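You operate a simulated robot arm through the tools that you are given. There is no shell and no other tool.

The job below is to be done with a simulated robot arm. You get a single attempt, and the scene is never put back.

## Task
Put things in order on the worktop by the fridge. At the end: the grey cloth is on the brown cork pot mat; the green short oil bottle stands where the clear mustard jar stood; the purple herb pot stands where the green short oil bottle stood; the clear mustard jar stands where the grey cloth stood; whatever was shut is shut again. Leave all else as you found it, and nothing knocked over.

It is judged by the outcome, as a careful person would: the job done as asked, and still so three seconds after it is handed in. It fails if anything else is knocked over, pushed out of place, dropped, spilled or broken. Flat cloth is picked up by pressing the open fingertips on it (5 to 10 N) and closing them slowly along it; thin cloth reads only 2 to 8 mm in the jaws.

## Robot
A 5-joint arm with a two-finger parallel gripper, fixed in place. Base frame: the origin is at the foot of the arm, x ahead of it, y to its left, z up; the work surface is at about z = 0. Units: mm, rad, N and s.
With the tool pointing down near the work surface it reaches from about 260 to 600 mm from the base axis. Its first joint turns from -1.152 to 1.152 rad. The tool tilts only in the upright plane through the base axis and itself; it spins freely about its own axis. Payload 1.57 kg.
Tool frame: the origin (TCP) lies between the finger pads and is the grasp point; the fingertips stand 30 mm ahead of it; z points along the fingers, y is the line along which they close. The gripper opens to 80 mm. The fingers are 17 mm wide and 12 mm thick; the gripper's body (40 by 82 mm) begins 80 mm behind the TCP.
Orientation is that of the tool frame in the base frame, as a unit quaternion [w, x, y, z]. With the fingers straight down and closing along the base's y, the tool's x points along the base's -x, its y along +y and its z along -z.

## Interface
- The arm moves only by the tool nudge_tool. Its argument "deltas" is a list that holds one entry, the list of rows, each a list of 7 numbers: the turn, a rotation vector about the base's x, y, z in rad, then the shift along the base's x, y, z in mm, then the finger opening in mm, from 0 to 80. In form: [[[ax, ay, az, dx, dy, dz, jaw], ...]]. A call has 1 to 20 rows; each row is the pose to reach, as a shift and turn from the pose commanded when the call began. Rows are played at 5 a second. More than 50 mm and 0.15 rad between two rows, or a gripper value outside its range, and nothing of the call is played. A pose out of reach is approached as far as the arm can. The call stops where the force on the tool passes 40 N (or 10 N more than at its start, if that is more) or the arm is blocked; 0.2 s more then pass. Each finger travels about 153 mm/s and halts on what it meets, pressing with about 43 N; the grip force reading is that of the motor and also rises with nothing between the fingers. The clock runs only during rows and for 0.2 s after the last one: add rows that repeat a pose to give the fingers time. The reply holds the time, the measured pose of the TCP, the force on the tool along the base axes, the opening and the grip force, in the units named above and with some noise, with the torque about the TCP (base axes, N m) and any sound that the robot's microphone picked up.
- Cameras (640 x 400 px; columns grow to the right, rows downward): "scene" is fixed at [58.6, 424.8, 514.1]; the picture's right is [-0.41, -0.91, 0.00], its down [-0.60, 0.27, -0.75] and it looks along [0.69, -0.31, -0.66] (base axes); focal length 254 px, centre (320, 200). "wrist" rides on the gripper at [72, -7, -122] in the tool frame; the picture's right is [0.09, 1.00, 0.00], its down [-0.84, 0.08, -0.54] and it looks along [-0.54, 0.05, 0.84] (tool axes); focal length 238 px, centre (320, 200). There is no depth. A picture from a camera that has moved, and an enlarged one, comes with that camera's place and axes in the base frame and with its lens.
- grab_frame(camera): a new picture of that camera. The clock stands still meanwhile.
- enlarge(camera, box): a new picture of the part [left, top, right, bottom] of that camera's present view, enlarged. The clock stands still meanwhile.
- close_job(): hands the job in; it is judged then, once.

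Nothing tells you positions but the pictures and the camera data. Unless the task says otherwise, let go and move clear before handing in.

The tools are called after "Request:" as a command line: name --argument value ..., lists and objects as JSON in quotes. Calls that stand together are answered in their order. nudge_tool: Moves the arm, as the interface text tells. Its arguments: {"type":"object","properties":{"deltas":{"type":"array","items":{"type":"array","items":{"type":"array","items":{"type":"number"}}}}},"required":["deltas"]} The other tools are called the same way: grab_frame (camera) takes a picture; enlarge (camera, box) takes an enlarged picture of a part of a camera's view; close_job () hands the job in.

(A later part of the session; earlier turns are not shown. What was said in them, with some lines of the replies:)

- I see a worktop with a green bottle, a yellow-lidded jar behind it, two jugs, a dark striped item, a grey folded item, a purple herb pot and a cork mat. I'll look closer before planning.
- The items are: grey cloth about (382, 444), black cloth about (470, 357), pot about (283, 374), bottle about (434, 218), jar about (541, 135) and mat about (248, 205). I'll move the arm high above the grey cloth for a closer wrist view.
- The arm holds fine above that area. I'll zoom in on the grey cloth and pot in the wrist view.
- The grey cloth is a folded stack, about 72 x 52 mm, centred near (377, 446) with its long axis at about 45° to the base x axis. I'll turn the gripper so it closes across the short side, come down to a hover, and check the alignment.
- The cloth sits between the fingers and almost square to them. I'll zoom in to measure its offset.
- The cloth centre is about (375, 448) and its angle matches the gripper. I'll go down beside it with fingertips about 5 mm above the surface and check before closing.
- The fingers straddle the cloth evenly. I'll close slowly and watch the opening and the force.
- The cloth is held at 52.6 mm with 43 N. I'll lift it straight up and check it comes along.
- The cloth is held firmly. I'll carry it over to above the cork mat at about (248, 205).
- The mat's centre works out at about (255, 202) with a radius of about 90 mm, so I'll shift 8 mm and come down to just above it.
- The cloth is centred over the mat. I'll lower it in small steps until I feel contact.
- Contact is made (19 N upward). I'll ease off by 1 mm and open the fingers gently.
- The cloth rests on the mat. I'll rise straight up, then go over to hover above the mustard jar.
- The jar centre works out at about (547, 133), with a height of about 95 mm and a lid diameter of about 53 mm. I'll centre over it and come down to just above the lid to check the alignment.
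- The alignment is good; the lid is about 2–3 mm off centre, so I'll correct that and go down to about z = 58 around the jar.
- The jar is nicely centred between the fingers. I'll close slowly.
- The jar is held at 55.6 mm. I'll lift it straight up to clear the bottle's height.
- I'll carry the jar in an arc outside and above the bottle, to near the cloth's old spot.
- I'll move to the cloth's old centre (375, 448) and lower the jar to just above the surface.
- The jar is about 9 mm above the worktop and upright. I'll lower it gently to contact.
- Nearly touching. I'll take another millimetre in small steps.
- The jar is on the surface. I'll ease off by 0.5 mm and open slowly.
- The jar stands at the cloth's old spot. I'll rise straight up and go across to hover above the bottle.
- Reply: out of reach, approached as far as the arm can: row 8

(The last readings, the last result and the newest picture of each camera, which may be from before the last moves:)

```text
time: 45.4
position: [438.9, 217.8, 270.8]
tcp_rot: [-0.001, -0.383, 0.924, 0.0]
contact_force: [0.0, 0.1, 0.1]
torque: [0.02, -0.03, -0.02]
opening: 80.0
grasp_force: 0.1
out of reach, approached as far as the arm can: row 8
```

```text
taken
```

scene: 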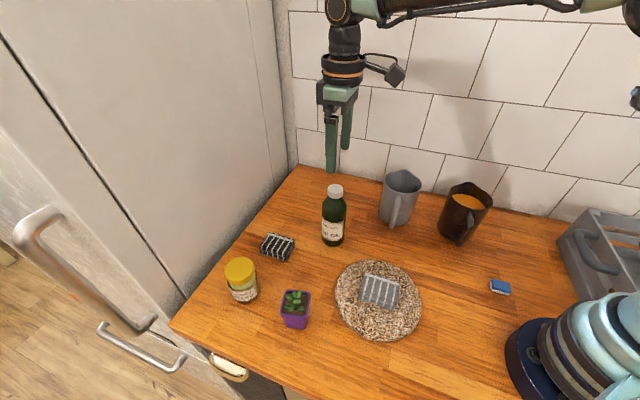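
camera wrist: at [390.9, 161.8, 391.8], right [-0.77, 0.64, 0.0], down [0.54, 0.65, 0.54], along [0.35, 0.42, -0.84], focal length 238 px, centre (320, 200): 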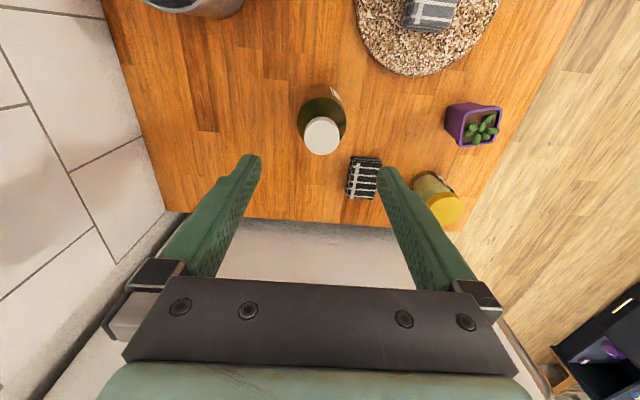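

The jar stands well. I'll measure the bottle from above.

Request:
enlarge --camera "wrist" --box '[260, 60, 380, 180]'

Request:
enlarge --camera "scene" --box '[290, 160, 380, 260]'

```text
3.33 times, centred on (320, 120) of wrist
camera zoom: at [390.9, 161.8, 391.8], right [-0.77, 0.64, 0.0], down [0.54, 0.65, 0.54], along [0.35, 0.42, -0.84], focal length 794 px, centre (320, 467)
```

zoom: 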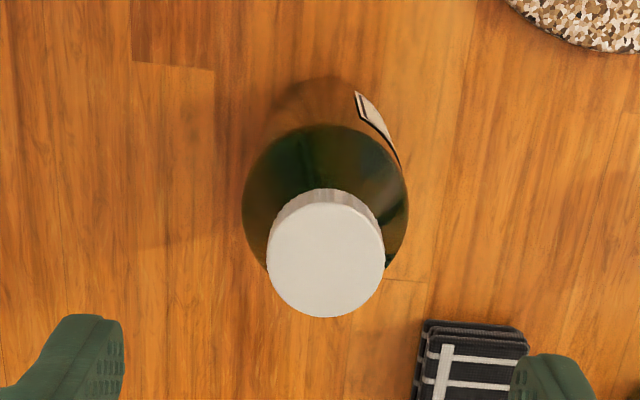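

```text
4.00 times, centred on (335, 210) of scene
camera zoom: at [58.6, 424.8, 514.1], right [-0.41, -0.91, 0.0], down [-0.6, 0.27, -0.75], along [0.69, -0.31, -0.66], focal length 1016 px, centre (260, 160)
```

zoom: 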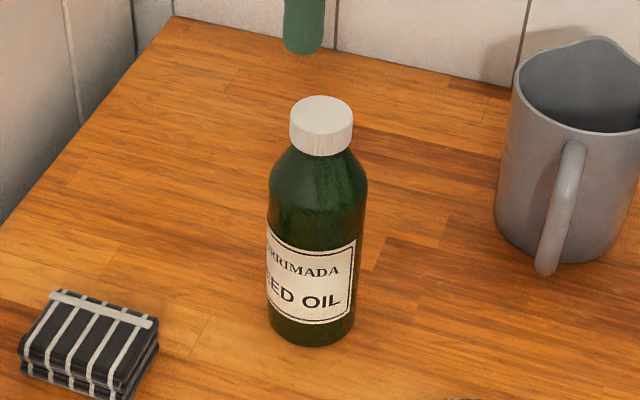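

The bottle is at about (434.8, 218.5), height about 174 mm, diameter about 56 mm. I'll centre over it and come down to just above its cap to check.

Request:
nudge_tool --deltas '[[[0, 0, 0, -1.5, 0.7, -15, 80], [0, 0, 0, -2.5, 1.3, -32, 80], [0, 0, 0, -2.5, 1.3, -46, 80], [0, 0, 0, -2.5, 1.3, -54, 80], [0, 0, 0, -2.5, 1.3, -54, 80], [0, 0, 0, -2.5, 1.3, -54, 80]]]'

Request:
grab_frame --camera "wrist"

Request:
enlarge --camera "scene" --box '[270, 80, 400, 260]'

```text
time: 46.8
position: [434.9, 217.0, 216.4]
tcp_rot: [-0.002, -0.383, 0.924, 0.0]
contact_force: [0.5, 0.1, 0.6]
torque: [-0.02, -0.01, -0.03]
opening: 79.8
grasp_force: 0.1
```

```text
taken
camera wrist: at [387.5, 164.1, 337.7], right [-0.77, 0.64, 0.0], down [0.54, 0.65, 0.54], along [0.35, 0.42, -0.84], focal length 238 px, centre (320, 200)
```

wrist: 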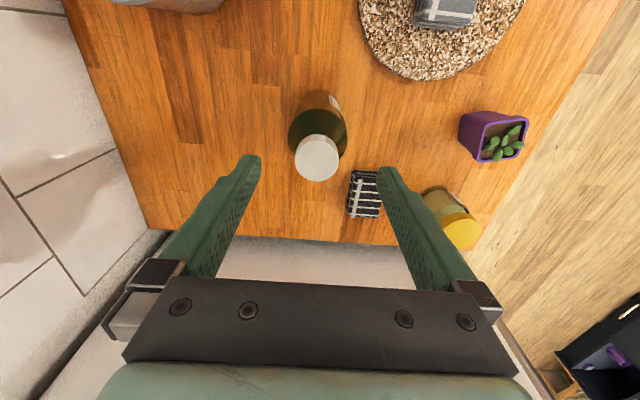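

```text
2.22 times, centred on (335, 170) of scene
camera zoom: at [58.6, 424.8, 514.1], right [-0.41, -0.91, 0.0], down [-0.6, 0.27, -0.75], along [0.69, -0.31, -0.66], focal length 564 px, centre (287, 267)
```

zoom: 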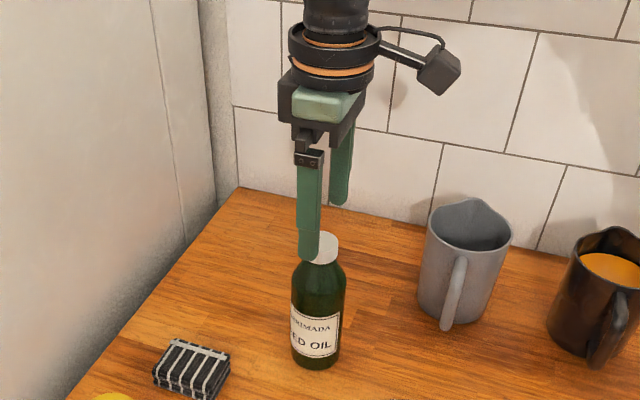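

The bottle is about 2 mm off laterally, so I'll correct and go down to about z = 103 with the fingers on either side.

Request:
nudge_tool --deltas '[[[0, 0, 0, 0.7, -2.2, -10, 80], [0, 0, 0, 0.7, -2.2, -25, 80], [0, 0, 0, 0.7, -2.2, -42, 80], [0, 0, 0, 0.7, -2.2, -60, 80], [0, 0, 0, 0.7, -2.2, -78, 80], [0, 0, 0, 0.7, -2.2, -92, 80], [0, 0, 0, 0.7, -2.2, -100, 80], [0, 0, 0, 0.7, -2.2, -100, 80]]]'

Request:
grab_frame --camera "wrist"

Request:
enlarge --camera "scene" --box '[270, 80, 400, 260]'

```text
time: 48.6
position: [435.1, 216.3, 116.6]
tcp_rot: [0.0, -0.382, 0.924, 0.001]
contact_force: [-0.1, -0.8, -0.2]
torque: [0.03, -0.05, 0.02]
opening: 80.1
grasp_force: 0.0
```

```text
taken
camera wrist: at [388.1, 161.6, 237.9], right [-0.77, 0.64, 0.0], down [0.54, 0.65, 0.54], along [0.35, 0.42, -0.84], focal length 238 px, centre (320, 200)
```

wrist: 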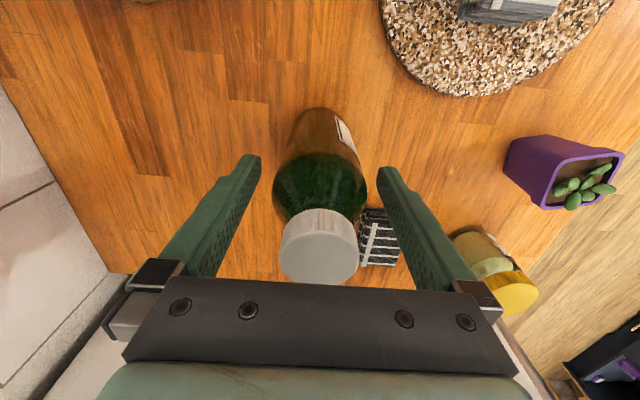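

```text
2.22 times, centred on (335, 170) of scene
camera zoom: at [58.6, 424.8, 514.1], right [-0.41, -0.91, 0.0], down [-0.6, 0.27, -0.75], along [0.69, -0.31, -0.66], focal length 564 px, centre (287, 267)
```

zoom: 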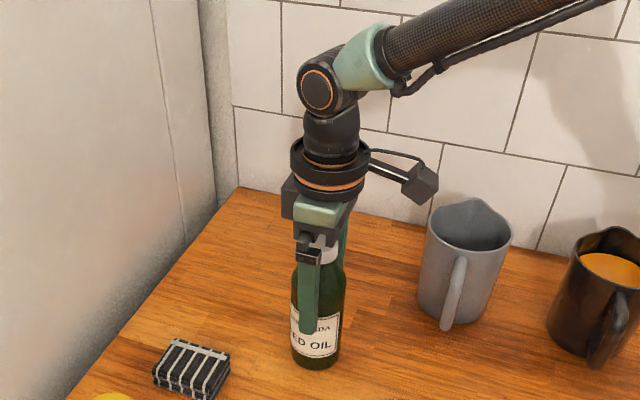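

The bottle is centred between the fingers, and the cap top is at about 167 mm. I'll go 15 mm lower and close slowly.

Request:
nudge_tool --deltas '[[[0, 0, 0, -0.5, -1, -6, 80], [0, 0, 0, -0.5, -1, -12, 80], [0, 0, 0, -0.5, -1, -15, 80], [0, 0, 0, -0.5, -1, -15, 74], [0, 0, 0, -0.5, -1, -15, 69], [0, 0, 0, -0.5, -1, -15, 65], [0, 0, 0, -0.5, -1, -15, 62], [0, 0, 0, -0.5, -1, -15, 60], [0, 0, 0, -0.5, -1, -15, 58], [0, 0, 0, -0.5, -1, -15, 56], [0, 0, 0, -0.5, -1, -15, 54], [0, 0, 0, -0.5, -1, -15, 52], [0, 0, 0, -0.5, -1, -15, 49], [0, 0, 0, -0.5, -1, -15, 46], [0, 0, 0, -0.5, -1, -15, 43], [0, 0, 0, -0.5, -1, -15, 43]]]'

Request:
grab_frame --camera "wrist"

Request:
enlarge --camera "scene" --box '[270, 80, 400, 260]'

```text
time: 52.0
position: [436.3, 214.1, 101.4]
tcp_rot: [0.001, -0.382, 0.924, 0.0]
contact_force: [-1.2, 0.4, 0.4]
torque: [0.01, 0.06, 0.01]
opening: 55.9
grasp_force: 43.1
```

```text
taken
camera wrist: at [388.3, 160.4, 223.1], right [-0.77, 0.64, 0.0], down [0.54, 0.65, 0.54], along [0.35, 0.42, -0.84], focal length 238 px, centre (320, 200)
```

wrist: 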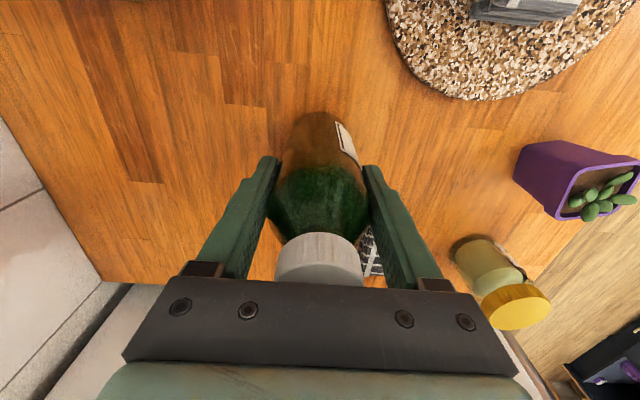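

```text
2.22 times, centred on (335, 170) of scene
camera zoom: at [58.6, 424.8, 514.1], right [-0.41, -0.91, 0.0], down [-0.6, 0.27, -0.75], along [0.69, -0.31, -0.66], focal length 564 px, centre (287, 267)
```

zoom: 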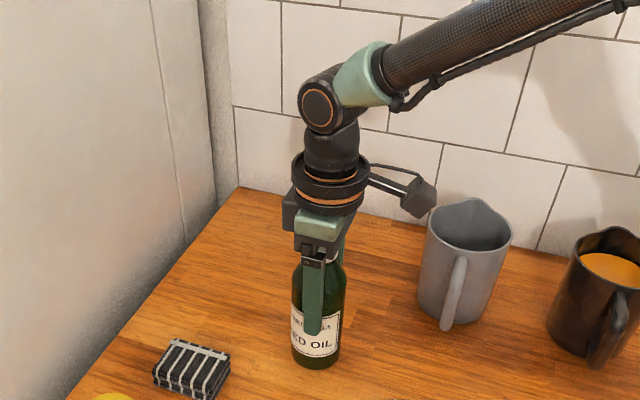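

The bottle is held at 55.9 mm. I'll lift it 45 mm and check that it hangs properly.

Request:
nudge_tool --deltas '[[[0, 0, 0, 0, 0, 2, 43], [0, 0, 0, 0, 0, 6, 43], [0, 0, 0, 0, 0, 14, 43], [0, 0, 0, 0, 0, 26, 43], [0, 0, 0, 0, 0, 38, 43], [0, 0, 0, 0, 0, 45, 43], [0, 0, 0, 0, 0, 45, 43]]]'

Request:
enlarge --camera "scene" --box '[270, 80, 400, 260]'

```text
time: 53.6
position: [434.5, 213.2, 146.6]
tcp_rot: [-0.001, -0.382, 0.924, 0.0]
contact_force: [0.5, 0.1, -2.8]
torque: [-0.02, 0.0, 0.03]
opening: 55.7
grasp_force: 42.9
```

```text
2.22 times, centred on (335, 170) of scene
camera zoom: at [58.6, 424.8, 514.1], right [-0.41, -0.91, 0.0], down [-0.6, 0.27, -0.75], along [0.69, -0.31, -0.66], focal length 564 px, centre (287, 267)
```

zoom: 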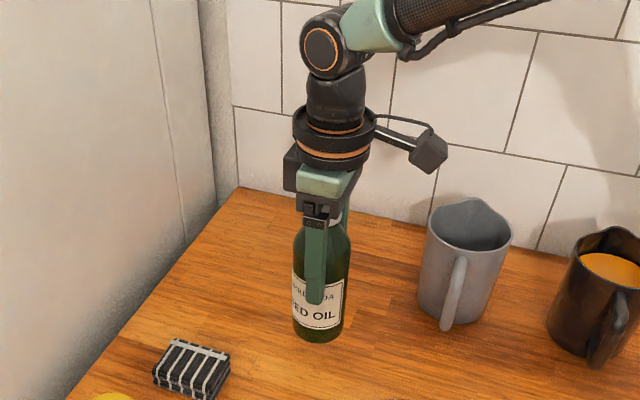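

The bottle is up and straight. I'll carry it to the jar's old spot at about (546.5, 131).

Request:
nudge_tool --deltas '[[[0, 0, 0, 6, -4.5, 0, 43], [0, 0, 0, 18, -13.5, 0, 43], [0, 0, 0, 34, -25.6, 0, 43], [0, 0, 0, 50, -37.6, 0, 43], [0, 0, 0, 66, -49.7, 0, 43], [0, 0, 0, 82, -61.7, 0, 43], [0, 0, 0, 96, -72.3, 0, 43], [0, 0, 0, 106, -79.8, 0, 43], [0, 0, 0, 110.9, -83.5, 0, 43], [0, 0, 0, 110.9, -83.5, -15, 43], [0, 0, 0, 110.9, -83.5, -28, 43], [0, 0, 0, 110.9, -83.5, -36, 43], [0, 0, 0, 110.9, -83.5, -36, 43]]]'

Request:
grab_frame --camera "wrist"

Request:
enlarge --camera "scene" --box '[270, 80, 420, 260]'

```text
time: 56.4
position: [546.3, 130.3, 108.6]
tcp_rot: [0.0, -0.382, 0.924, 0.0]
contact_force: [0.1, 0.7, -2.6]
torque: [-0.03, -0.02, 0.01]
opening: 55.5
grasp_force: 42.5
```

```text
taken
camera wrist: at [498.8, 76.4, 230.6], right [-0.77, 0.64, 0.0], down [0.54, 0.65, 0.54], along [0.35, 0.42, -0.84], focal length 238 px, centre (320, 200)
```

wrist: 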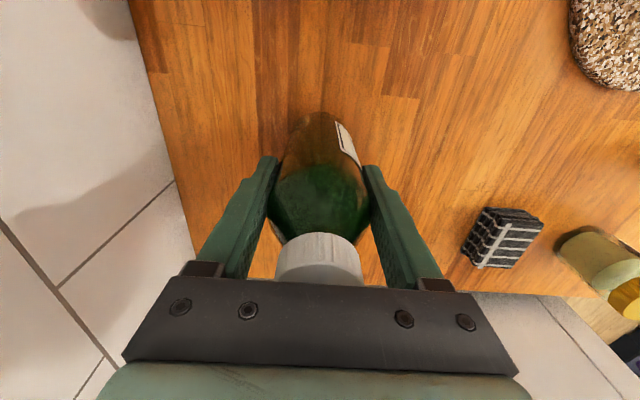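

```text
2.22 times, centred on (345, 170) of scene
camera zoom: at [58.6, 424.8, 514.1], right [-0.41, -0.91, 0.0], down [-0.6, 0.27, -0.75], along [0.69, -0.31, -0.66], focal length 564 px, centre (264, 267)
```

zoom: 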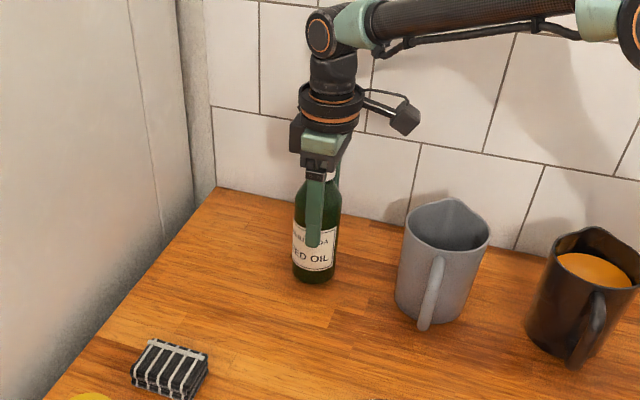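

The bottle is about 9 mm above the surface. I'll lower it slowly to contact.

Request:
nudge_tool --deltas '[[[0, 0, 0, 0, 0, -2, 43], [0, 0, 0, 0, 0, -4, 43], [0, 0, 0, 0, 0, -6, 43], [0, 0, 0, 0, 0, -7.5, 43], [0, 0, 0, 0, 0, -8.5, 43], [0, 0, 0, 0, 0, -8.5, 43]]]'

```text
time: 57.8
position: [546.3, 131.4, 102.6]
tcp_rot: [0.001, -0.382, 0.924, 0.0]
contact_force: [-0.3, 0.1, -0.2]
torque: [-0.02, 0.05, 0.0]
opening: 55.5
grasp_force: 43.5
```

Request:
nudge_tool --deltas '[[[0, 0, 0, 0, 0, -0.5, 43], [0, 0, 0, 0, 0, -1, 43], [0, 0, 0, 0, 0, -1, 43]]]'

```text
time: 58.6
position: [547.2, 130.3, 100.0]
tcp_rot: [0.0, -0.383, 0.924, 0.0]
contact_force: [-3.5, -0.7, 8.3]
torque: [-0.08, 0.38, 0.01]
opening: 55.7
grasp_force: 42.8
```

The bottle now rests on the worktop (8 N upward). I'll ease off slightly and open slowly.

Request:
nudge_tool --deltas '[[[0, 0, 0, 0, 0, 0.4, 43], [0, 0, 0, 0, 0, 0.4, 50], [0, 0, 0, 0, 0, 0.4, 55], [0, 0, 0, 0, 0, 0.4, 58], [0, 0, 0, 0, 0, 0.4, 62], [0, 0, 0, 0, 0, 0.4, 67], [0, 0, 0, 0, 0, 0.4, 73], [0, 0, 0, 0, 0, 0.4, 79], [0, 0, 0, 0, 0, 0.4, 80], [0, 0, 0, 0, 0, 0.4, 80]]]'

Request:
grab_frame --camera "wrist"

Request:
enlarge --camera "scene" --box '[270, 80, 420, 260]'

```text
time: 60.8
position: [545.5, 130.6, 101.5]
tcp_rot: [0.0, -0.383, 0.924, 0.0]
contact_force: [-0.1, -0.9, -0.1]
torque: [0.0, -0.01, -0.03]
opening: 80.0
grasp_force: 0.0
```

```text
taken
camera wrist: at [499.0, 76.4, 222.6], right [-0.77, 0.64, 0.0], down [0.54, 0.65, 0.54], along [0.35, 0.42, -0.84], focal length 238 px, centre (320, 200)
```

wrist: 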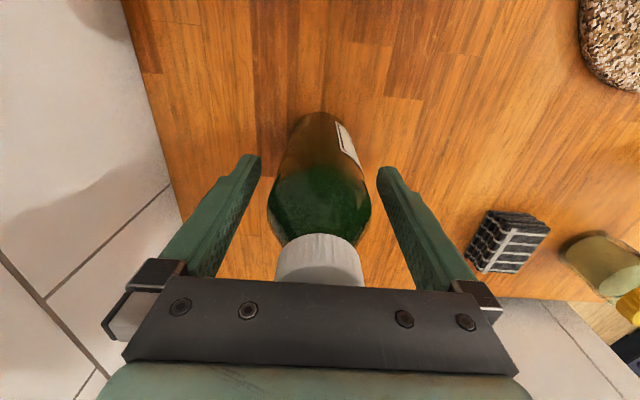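

```text
2.22 times, centred on (345, 170) of scene
camera zoom: at [58.6, 424.8, 514.1], right [-0.41, -0.91, 0.0], down [-0.6, 0.27, -0.75], along [0.69, -0.31, -0.66], focal length 564 px, centre (264, 267)
```

zoom: 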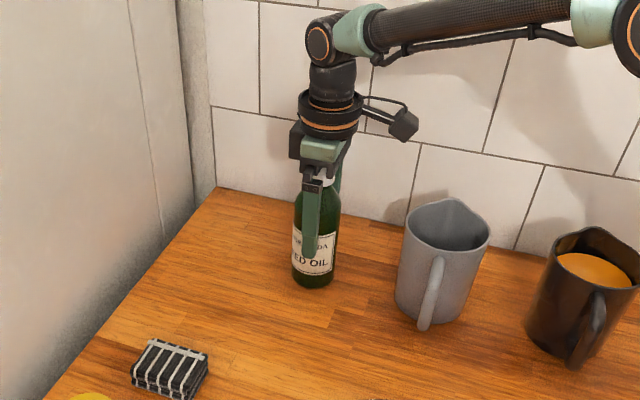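

The bottle stands at the jar's old spot. I'll rise clear of it and go across to hover above the purple pot, turning the gripper about 13° to match the pot's faces.

Request:
nudge_tool --deltas '[[[0, 0, 0, 0, 0, 8, 80], [0, 0, 0, 0, 0, 30, 80], [0, 0, 0, 0, 0, 60, 80], [0, 0, 0, 0, 0, 95, 80], [0, 0, 0, 0, 0, 125, 80], [0, 0, 0, 0, 0, 138, 80], [0, 0, 0, -13, 12, 140, 80], [0, 0, 0.02, -36, 33, 140, 80], [0, 0, 0.05, -60, 55, 140, 80], [0, 0, 0.08, -84, 77, 140, 80], [0, 0, 0.11, -108, 99, 140, 80], [0, 0, 0.14, -132, 121, 140, 80], [0, 0, 0.17, -156, 143, 135, 80], [0, 0, 0.19, -180, 165, 130, 80], [0, 0, 0.21, -204, 187, 120, 80], [0, 0, 0.222, -228, 209, 112, 80], [0, 0, 0.222, -250, 229, 105, 80], [0, 0, 0.222, -263, 242, 100, 80], [0, 0, 0.222, -263, 242, 100, 80]]]'

Request:
grab_frame --camera "wrist"

Request:
grab_frame --camera "scene"

```text
time: 64.8
position: [281.4, 373.1, 201.8]
tcp_rot: [0.0, -0.483, 0.876, 0.0]
contact_force: [-0.9, 1.1, 0.0]
torque: [0.0, -0.03, 0.01]
opening: 80.1
grasp_force: 0.0
```

```text
taken
camera wrist: at [248.2, 310.1, 322.6], right [-0.89, 0.45, 0.0], down [0.38, 0.75, 0.54], along [0.25, 0.48, -0.84], focal length 238 px, centre (320, 200)
```

wrist: 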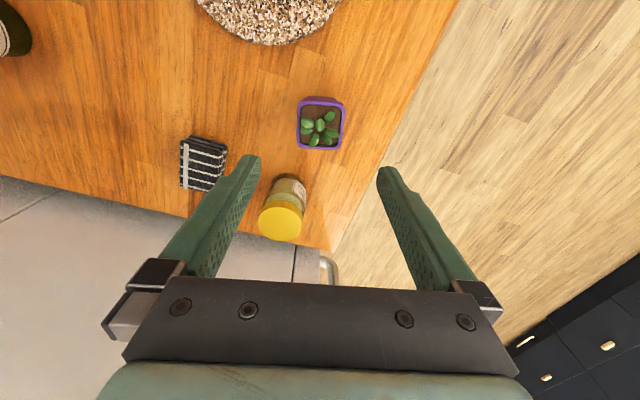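

```text
taken
```

scene: 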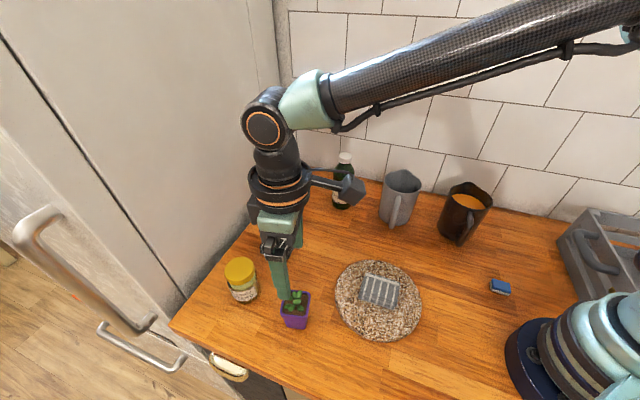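

Request:
enlarge --camera "wrist" --box '[260, 75, 380, 195]'

Request:
enlarge --camera "scene" --box '[220, 240, 340, 350]'

```text
3.33 times, centred on (320, 135) of wrist
camera zoom: at [248.2, 310.1, 322.6], right [-0.89, 0.45, 0.0], down [0.38, 0.75, 0.54], along [0.25, 0.48, -0.84], focal length 794 px, centre (320, 417)
```

zoom: 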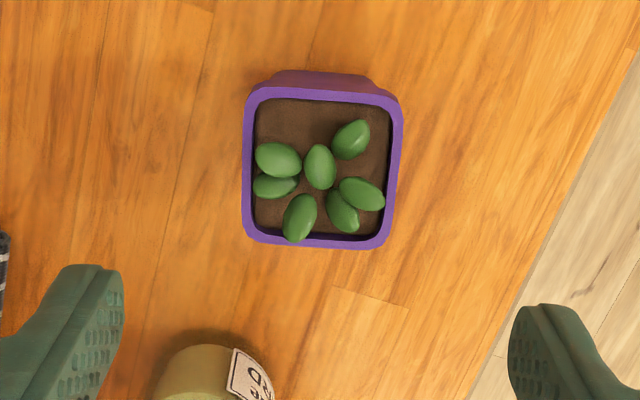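

```text
3.64 times, centred on (280, 295) of scene
camera zoom: at [58.6, 424.8, 514.1], right [-0.41, -0.91, 0.0], down [-0.6, 0.27, -0.75], along [0.69, -0.31, -0.66], focal length 924 px, centre (466, -146)
```

zoom: 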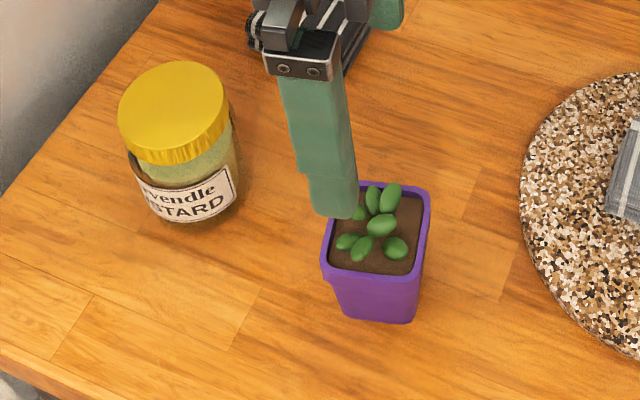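

The pot's rim is about 48 mm square, centred near (283, 374.5) with its faces at about 60°. I'll adjust the yaw slightly and come down to just above the plant for a check.

Request:
nudge_tool --deltas '[[[0, 0, 0.035, 1, 0.3, -15, 80], [0, 0, 0.035, 1, 0.3, -35, 80], [0, 0, 0.035, 1, 0.3, -55, 80], [0, 0, 0.035, 1, 0.3, -72, 80], [0, 0, 0.035, 1, 0.3, -82, 80], [0, 0, 0.035, 1, 0.3, -82, 80]]]'

Request:
grab_frame --camera "wrist"

Request:
enlarge --camera "scene" --box '[200, 220, 360, 360]'

```text
time: 66.2
position: [284.1, 372.7, 119.0]
tcp_rot: [0.0, -0.498, 0.867, 0.001]
contact_force: [0.3, 0.5, 0.4]
torque: [0.0, 0.01, -0.01]
opening: 80.2
grasp_force: 0.1
```

```text
taken
camera wrist: at [252.3, 308.6, 241.1], right [-0.91, 0.42, 0.0], down [0.36, 0.76, 0.54], along [0.23, 0.49, -0.84], focal length 238 px, centre (320, 200)
```

wrist: 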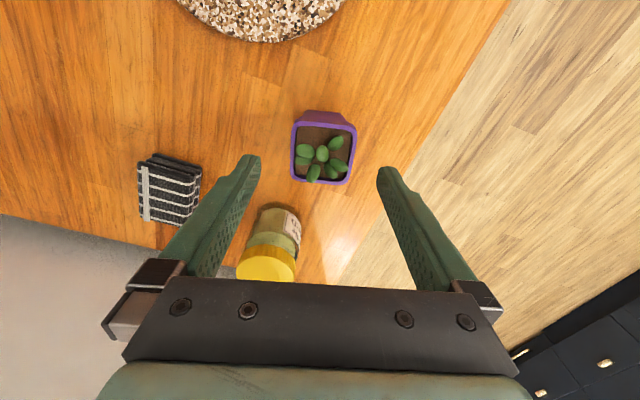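

```text
2.86 times, centred on (280, 290) of scene
camera zoom: at [58.6, 424.8, 514.1], right [-0.41, -0.91, 0.0], down [-0.6, 0.27, -0.75], along [0.69, -0.31, -0.66], focal length 726 px, centre (434, -57)
```

zoom: 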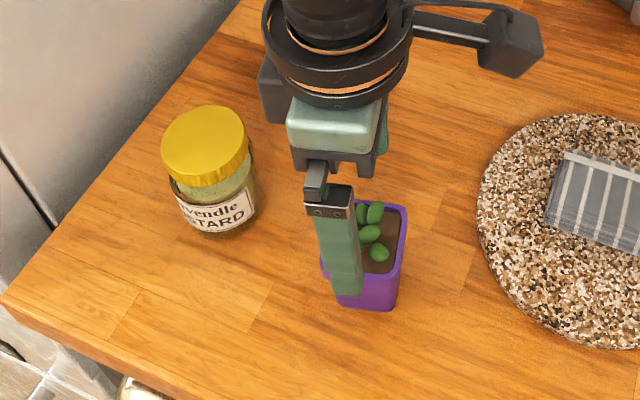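

The pot is aligned to within a degree and about 2 mm. I'll correct and go down to grip at rim level.

Request:
nudge_tool --deltas '[[[0, 0, 0, -1.8, 0.3, -12, 80], [0, 0, 0, -1.8, 0.3, -26, 80], [0, 0, 0, -1.8, 0.3, -40, 80], [0, 0, 0, -1.8, 0.3, -53, 80], [0, 0, 0, -1.8, 0.3, -62, 80], [0, 0, 0, -1.8, 0.3, -68, 80], [0, 0, 0, -1.8, 0.3, -68, 80]]]'

Request:
grab_frame --camera "wrist"

Request:
enlarge --camera "scene" --box '[200, 220, 360, 360]'

```text
time: 67.8
position: [283.8, 374.0, 49.2]
tcp_rot: [-0.001, -0.497, 0.868, 0.0]
contact_force: [-0.7, -0.1, 0.2]
torque: [0.02, 0.02, -0.04]
opening: 79.9
grasp_force: 0.1
```

```text
taken
camera wrist: at [251.7, 309.8, 172.9], right [-0.91, 0.42, 0.0], down [0.35, 0.76, 0.54], along [0.23, 0.49, -0.84], focal length 238 px, centre (320, 200)
```

wrist: 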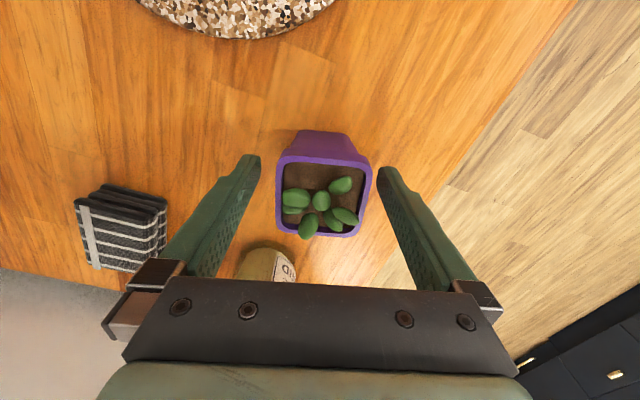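

```text
2.86 times, centred on (280, 290) of scene
camera zoom: at [58.6, 424.8, 514.1], right [-0.41, -0.91, 0.0], down [-0.6, 0.27, -0.75], along [0.69, -0.31, -0.66], focal length 726 px, centre (434, -57)
```

zoom: 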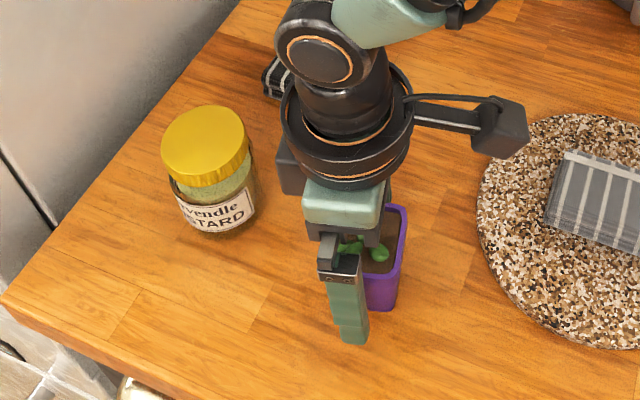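

The pot rim is centred between the fingers. I'll close slowly.

Request:
nudge_tool --deltas '[[[0, 0, 0, 0, 0, 0, 74], [0, 0, 0, 0, 0, 0, 68], [0, 0, 0, 0, 0, 0, 62], [0, 0, 0, 0, 0, 0, 58], [0, 0, 0, 0, 0, 0, 55], [0, 0, 0, 0, 0, 0, 53], [0, 0, 0, 0, 0, 0, 51], [0, 0, 0, 0, 0, 0, 49], [0, 0, 0, 0, 0, 0, 47], [0, 0, 0, 0, 0, 0, 45], [0, 0, 0, 0, 0, 0, 43], [0, 0, 0, 0, 0, 0, 40], [0, 0, 0, 0, 0, 0, 37], [0, 0, 0, 0, 0, 0, 37]]]'

Request:
grab_frame --camera "wrist"

Request:
enlarge --camera "scene" --box '[200, 220, 360, 360]'

```text
time: 70.8
position: [283.6, 374.8, 51.0]
tcp_rot: [0.0, -0.498, 0.867, 0.0]
contact_force: [-0.8, -0.3, 2.2]
torque: [-0.03, 0.02, -0.03]
opening: 50.7
grasp_force: 43.3
```

```text
taken
camera wrist: at [251.7, 309.8, 173.1], right [-0.91, 0.42, 0.0], down [0.36, 0.76, 0.54], along [0.23, 0.49, -0.84], focal length 238 px, centre (320, 200)
```

wrist: 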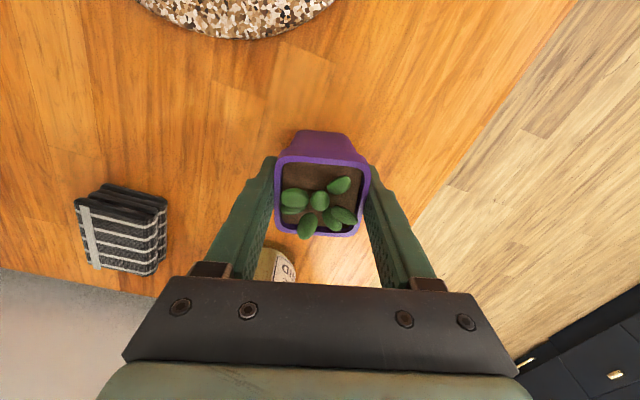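

```text
2.86 times, centred on (280, 290) of scene
camera zoom: at [58.6, 424.8, 514.1], right [-0.41, -0.91, 0.0], down [-0.6, 0.27, -0.75], along [0.69, -0.31, -0.66], focal length 726 px, centre (434, -57)
```

zoom: 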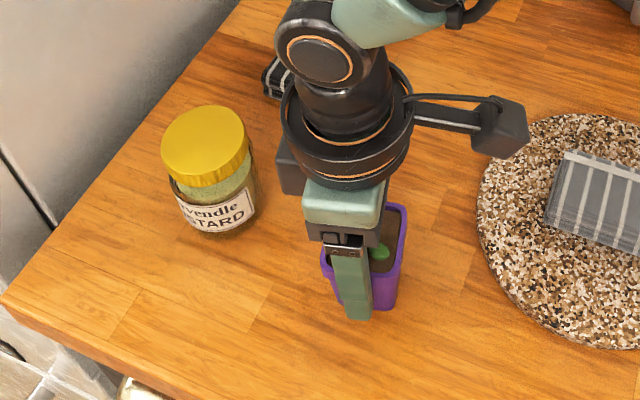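

The pot is held at 50.7 mm. I'll lift slowly and check.

Request:
nudge_tool --deltas '[[[0, 0, 0, 0, 0, 2, 37], [0, 0, 0, 0, 0, 6, 37], [0, 0, 0, 0, 0, 13, 37], [0, 0, 0, 0, 0, 23, 37], [0, 0, 0, 0, 0, 36, 37], [0, 0, 0, 0, 0, 52, 37], [0, 0, 0, 0, 0, 68, 37], [0, 0, 0, 0, 0, 80, 37], [0, 0, 0, 0, 0, 80, 37]]]'

Request:
grab_frame --camera "wrist"

Request:
grab_frame --camera "scene"

```text
time: 72.8
position: [281.7, 372.9, 131.3]
tcp_rot: [0.001, -0.497, 0.868, 0.001]
contact_force: [0.6, -0.8, -1.7]
torque: [-0.06, 0.01, -0.05]
opening: 50.6
grasp_force: 42.7
```

```text
taken
camera wrist: at [250.5, 308.7, 252.9], right [-0.91, 0.42, 0.0], down [0.36, 0.76, 0.54], along [0.23, 0.49, -0.84], focal length 238 px, centre (320, 200)
```

wrist: 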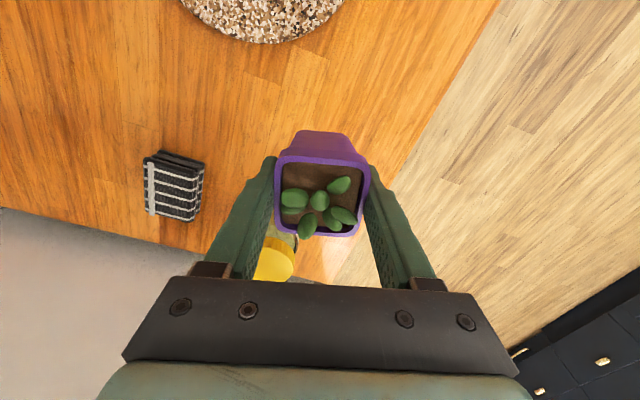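

```text
taken
```

scene: 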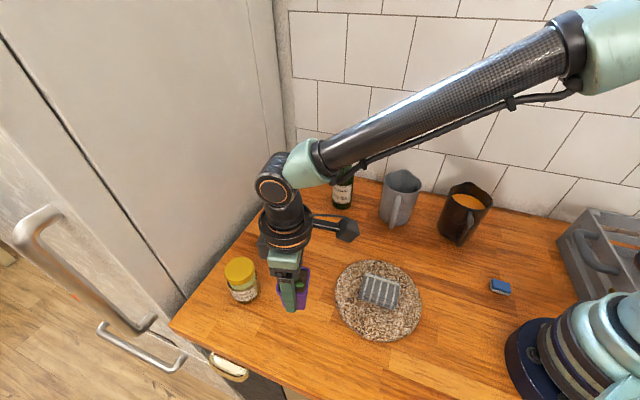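

The pot is up and level. I'll carry it to the bottle's old spot at about (435, 215) and lower to just above the surface.

Request:
nudge_tool --deltas '[[[0, 0, 0, 7, -7.3, 0, 37], [0, 0, 0, 20, -20.8, 0, 37], [0, 0, 0, 36, -37.4, 0, 37], [0, 0, 0, 54, -56.1, 0, 37], [0, 0, 0, 72, -74.8, 0, 37], [0, 0, 0, 90, -93.5, 0, 37], [0, 0, 0, 108, -112.3, 0, 37], [0, 0, 0, 125, -130, 0, 37], [0, 0, 0, 140, -145.5, 0, 37], [0, 0, 0, 149, -155, 0, 37], [0, 0, 0, 152.5, -158.5, -8, 37], [0, 0, 0, 152.5, -158.5, -25, 37], [0, 0, 0, 152.5, -158.5, -43, 37], [0, 0, 0, 152.5, -158.5, -58, 37], [0, 0, 0, 152.5, -158.5, -68, 37], [0, 0, 0, 152.5, -158.5, -71, 37], [0, 0, 0, 152.5, -158.5, -71, 37]]]'

Request:
grab_frame --camera "wrist"

Request:
enlarge --camera "scene" --box '[260, 120, 420, 280]'

```text
time: 76.4
position: [435.7, 216.3, 60.2]
tcp_rot: [0.0, -0.497, 0.868, 0.0]
contact_force: [0.7, -0.4, -2.5]
torque: [-0.03, 0.02, 0.01]
opening: 50.7
grasp_force: 42.4
```

```text
taken
camera wrist: at [404.0, 151.4, 181.8], right [-0.91, 0.42, 0.0], down [0.35, 0.76, 0.54], along [0.23, 0.49, -0.84], focal length 238 px, centre (320, 200)
```

wrist: 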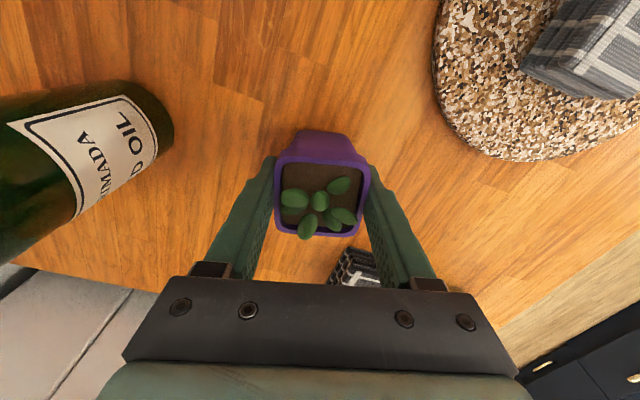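

```text
2.50 times, centred on (340, 200) of scene
camera zoom: at [58.6, 424.8, 514.1], right [-0.41, -0.91, 0.0], down [-0.6, 0.27, -0.75], along [0.69, -0.31, -0.66], focal length 635 px, centre (270, 200)
```

zoom: 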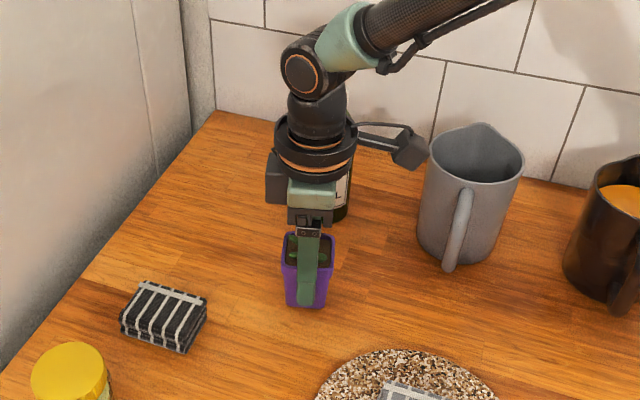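

The pot is about 9 mm above the surface at the bottle's old spot. I'll lower it gently.

Request:
nudge_tool --deltas '[[[0, 0, 0, 0, 0, -2, 37], [0, 0, 0, 0, 0, -4, 37], [0, 0, 0, 0, 0, -6, 37], [0, 0, 0, 0, 0, -7.5, 37], [0, 0, 0, 0, 0, -8.5, 37], [0, 0, 0, 0, 0, -8.5, 37]]]'

```text
time: 77.8
position: [436.2, 215.3, 52.6]
tcp_rot: [0.0, -0.498, 0.867, 0.0]
contact_force: [-0.2, 0.1, -0.5]
torque: [0.0, -0.01, -0.02]
opening: 50.8
grasp_force: 42.9
```

Request:
nudge_tool --deltas '[[[0, 0, 0, 0, 0, -0.5, 37], [0, 0, 0, 0, 0, -1, 37], [0, 0, 0, 0, 0, -1, 37]]]'

```text
time: 78.6
position: [434.9, 214.9, 50.2]
tcp_rot: [0.0, -0.498, 0.867, 0.0]
contact_force: [0.7, -3.0, 7.5]
torque: [-0.21, 0.14, 0.06]
opening: 50.8
grasp_force: 42.8
```

The pot is on the worktop. I'll ease off slightly and open slowly.

Request:
nudge_tool --deltas '[[[0, 0, 0, 0, 0, 0.4, 37], [0, 0, 0, 0, 0, 0.4, 44], [0, 0, 0, 0, 0, 0.4, 49], [0, 0, 0, 0, 0, 0.4, 52], [0, 0, 0, 0, 0, 0.4, 56], [0, 0, 0, 0, 0, 0.4, 62], [0, 0, 0, 0, 0, 0.4, 69], [0, 0, 0, 0, 0, 0.4, 76], [0, 0, 0, 0, 0, 0.4, 80], [0, 0, 0, 0, 0, 0.4, 80]]]'

Request:
grab_frame --camera "wrist"

Request:
enlarge --camera "scene" --box '[260, 120, 420, 280]'

```text
time: 80.8
position: [435.5, 214.3, 50.9]
tcp_rot: [0.0, -0.498, 0.867, -0.001]
contact_force: [-0.4, 0.6, 0.1]
torque: [-0.01, -0.01, -0.01]
opening: 80.2
grasp_force: 0.0
```

```text
taken
camera wrist: at [403.5, 151.0, 172.7], right [-0.91, 0.42, 0.0], down [0.35, 0.76, 0.54], along [0.23, 0.49, -0.84], focal length 238 px, centre (320, 200)
```

wrist: 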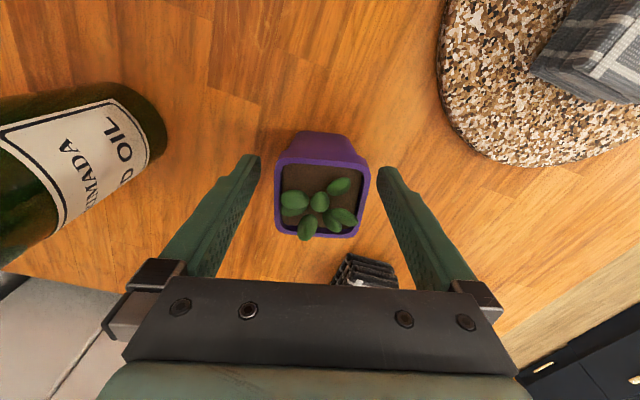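

```text
2.50 times, centred on (340, 200) of scene
camera zoom: at [58.6, 424.8, 514.1], right [-0.41, -0.91, 0.0], down [-0.6, 0.27, -0.75], along [0.69, -0.31, -0.66], focal length 635 px, centre (270, 200)
```

zoom: 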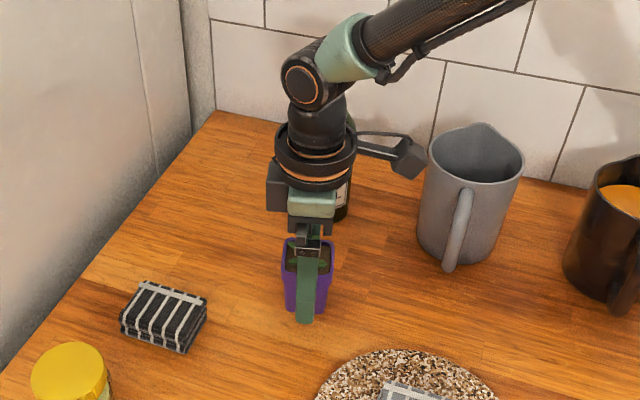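

The pot is released and standing. I'll rise straight up and retreat towards the starting pose, then inspect everything.

Request:
nudge_tool --deltas '[[[0, 0, 0, 0, 0, 6, 80], [0, 0, 0, 0, 0, 20, 80], [0, 0, 0, 0, 0, 45, 80], [0, 0, 0, 0, 0, 75, 80], [0, 0, 0, 0, 0, 110, 80], [0, 0, 0, 0, 0, 145, 80], [0, 0, 0, 0, 0, 180, 80], [0, 0, 0, 0, 0, 210, 80], [0, 0, -0.1, -10, -15, 230, 80], [0, 0, -0.2, -20, -30, 245, 80], [0, 0, -0.3, -30, -45, 260, 80], [0, 0, -0.4, -40, -58, 270, 80], [0, 0, -0.5, -50, -68, 275, 80], [0, 0, -0.6, -57, -75, 275, 80], [0, 0, -0.7, -58, -76, 275, 80], [0, 0, -0.8, -58, -76, 275, 80], [0, 0, -0.9, -58, -76, 275, 80], [0, 0, -1.0, -58, -76, 275, 80], [0, 0, -1.043, -58, -76, 275, 80], [0, 0, -1.043, -58, -76, 275, 80]]]'

Request:
grab_frame --camera "scene"

Request:
grab_frame --camera "wrist"

Request:
enlarge --camera "scene" --box '[200, 160, 440, 350]'

```text
time: 85.0
position: [376.8, 139.7, 325.7]
tcp_rot: [0.001, 0.001, 1.0, 0.0]
contact_force: [-0.2, 0.0, -0.1]
torque: [-0.03, 0.02, -0.01]
opening: 80.3
grasp_force: 0.1
```

```text
taken
```

scene: 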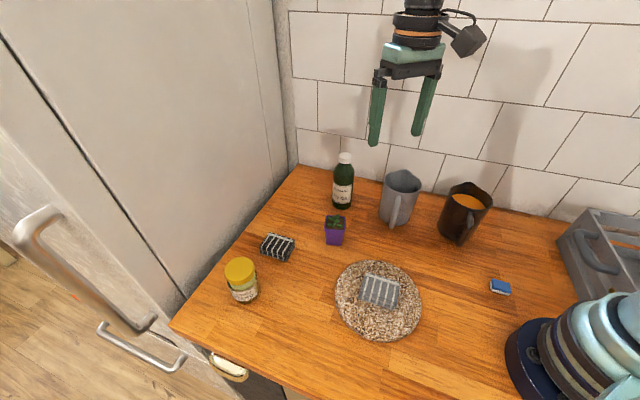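

```text
taken
camera wrist: at [303.8, 133.4, 447.5], right [-0.09, 1.0, 0.0], down [0.84, 0.08, 0.54], along [0.54, 0.05, -0.84], focal length 238 px, centre (320, 200)
```

wrist: 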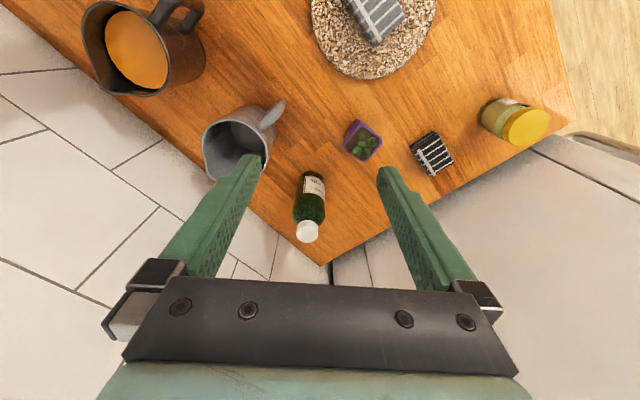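

```text
2.11 times, centred on (320, 255) of scene
camera zoom: at [58.6, 424.8, 514.1], right [-0.41, -0.91, 0.0], down [-0.6, 0.27, -0.75], along [0.69, -0.31, -0.66], focal length 535 px, centre (320, 84)
```

zoom: 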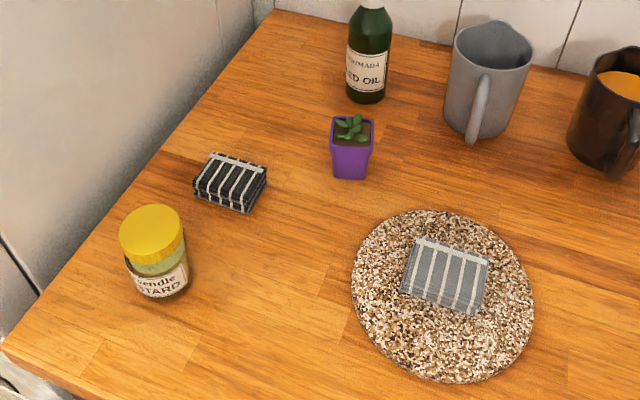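

Everything looks as intended. I'll verify the placements more precisely, especially the jar relative to the cloth's old footprint.

Request:
enlarge --camera "scene" --box '[210, 220, 338, 340]'

Request:
enlarge --camera "scene" --box '[300, 150, 420, 260]'

Request:
enlarge --camera "wrist" --box '[280, 0, 580, 240]'

```text
3.33 times, centred on (274, 280) of scene
camera zoom: at [58.6, 424.8, 514.1], right [-0.41, -0.91, 0.0], down [-0.6, 0.27, -0.75], along [0.69, -0.31, -0.66], focal length 847 px, centre (473, -67)
```

zoom: 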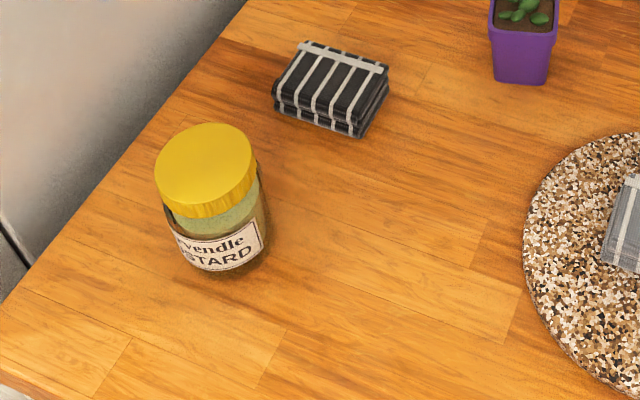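

```text
3.64 times, centred on (360, 205) of scene
camera zoom: at [58.6, 424.8, 514.1], right [-0.41, -0.91, 0.0], down [-0.6, 0.27, -0.75], along [0.69, -0.31, -0.66], focal length 924 px, centre (174, 182)
```

zoom: 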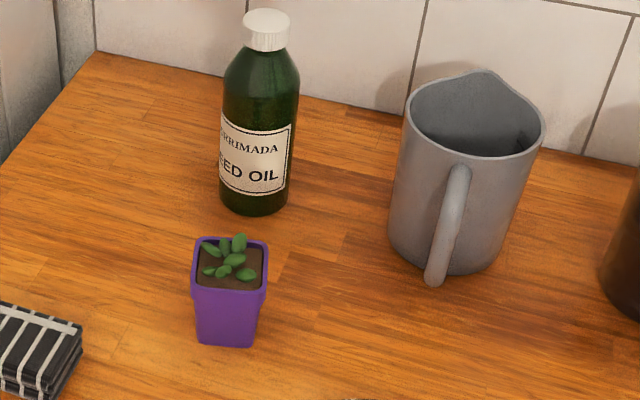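

```text
1.67 times, centred on (430, 120) of wrist
camera zoom: at [303.8, 133.4, 447.5], right [-0.09, 1.0, 0.0], down [0.84, 0.08, 0.54], along [0.54, 0.05, -0.84], focal length 397 px, centre (137, 333)
```

zoom: 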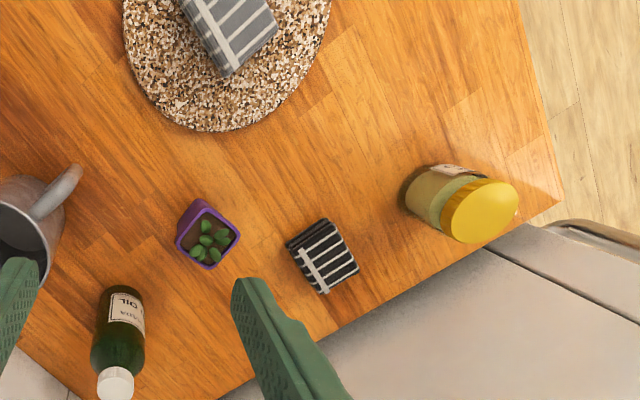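

All four items are upright and in place:
- The grey cloth is on the cork mat.
- The jar is on the cloth's old spot.
- The bottle is on the jar's old spot.
- The pot is on the bottle's old spot.

The black cloth, jugs, sponge, crate and fridge look unchanged, and the arm is clear, so I'm handing in.

Request:
close_job

```text
The job is handed in.
```

The worktop is in order and the job is handed in. I saw no verdict from the judging.

- **Grey cloth:** it lies on the brown cork pot mat, close to the centre.
- **Mustard jar:** it stands where the cloth was. My camera estimates disagree by up to about 7 mm on how closely it matches the cloth's old centre.
- **Oil bottle:** it stands where the jar was.
- **Herb pot:** it stands where the bottle was, turned the same way as before.

I opened nothing, so the fridge and drawers are still shut. In the last pictures the black cloth, both jugs, the sponge and the crate looked unchanged. Nothing was knocked over, and the arm was back at its starting pose with the gripper empty.
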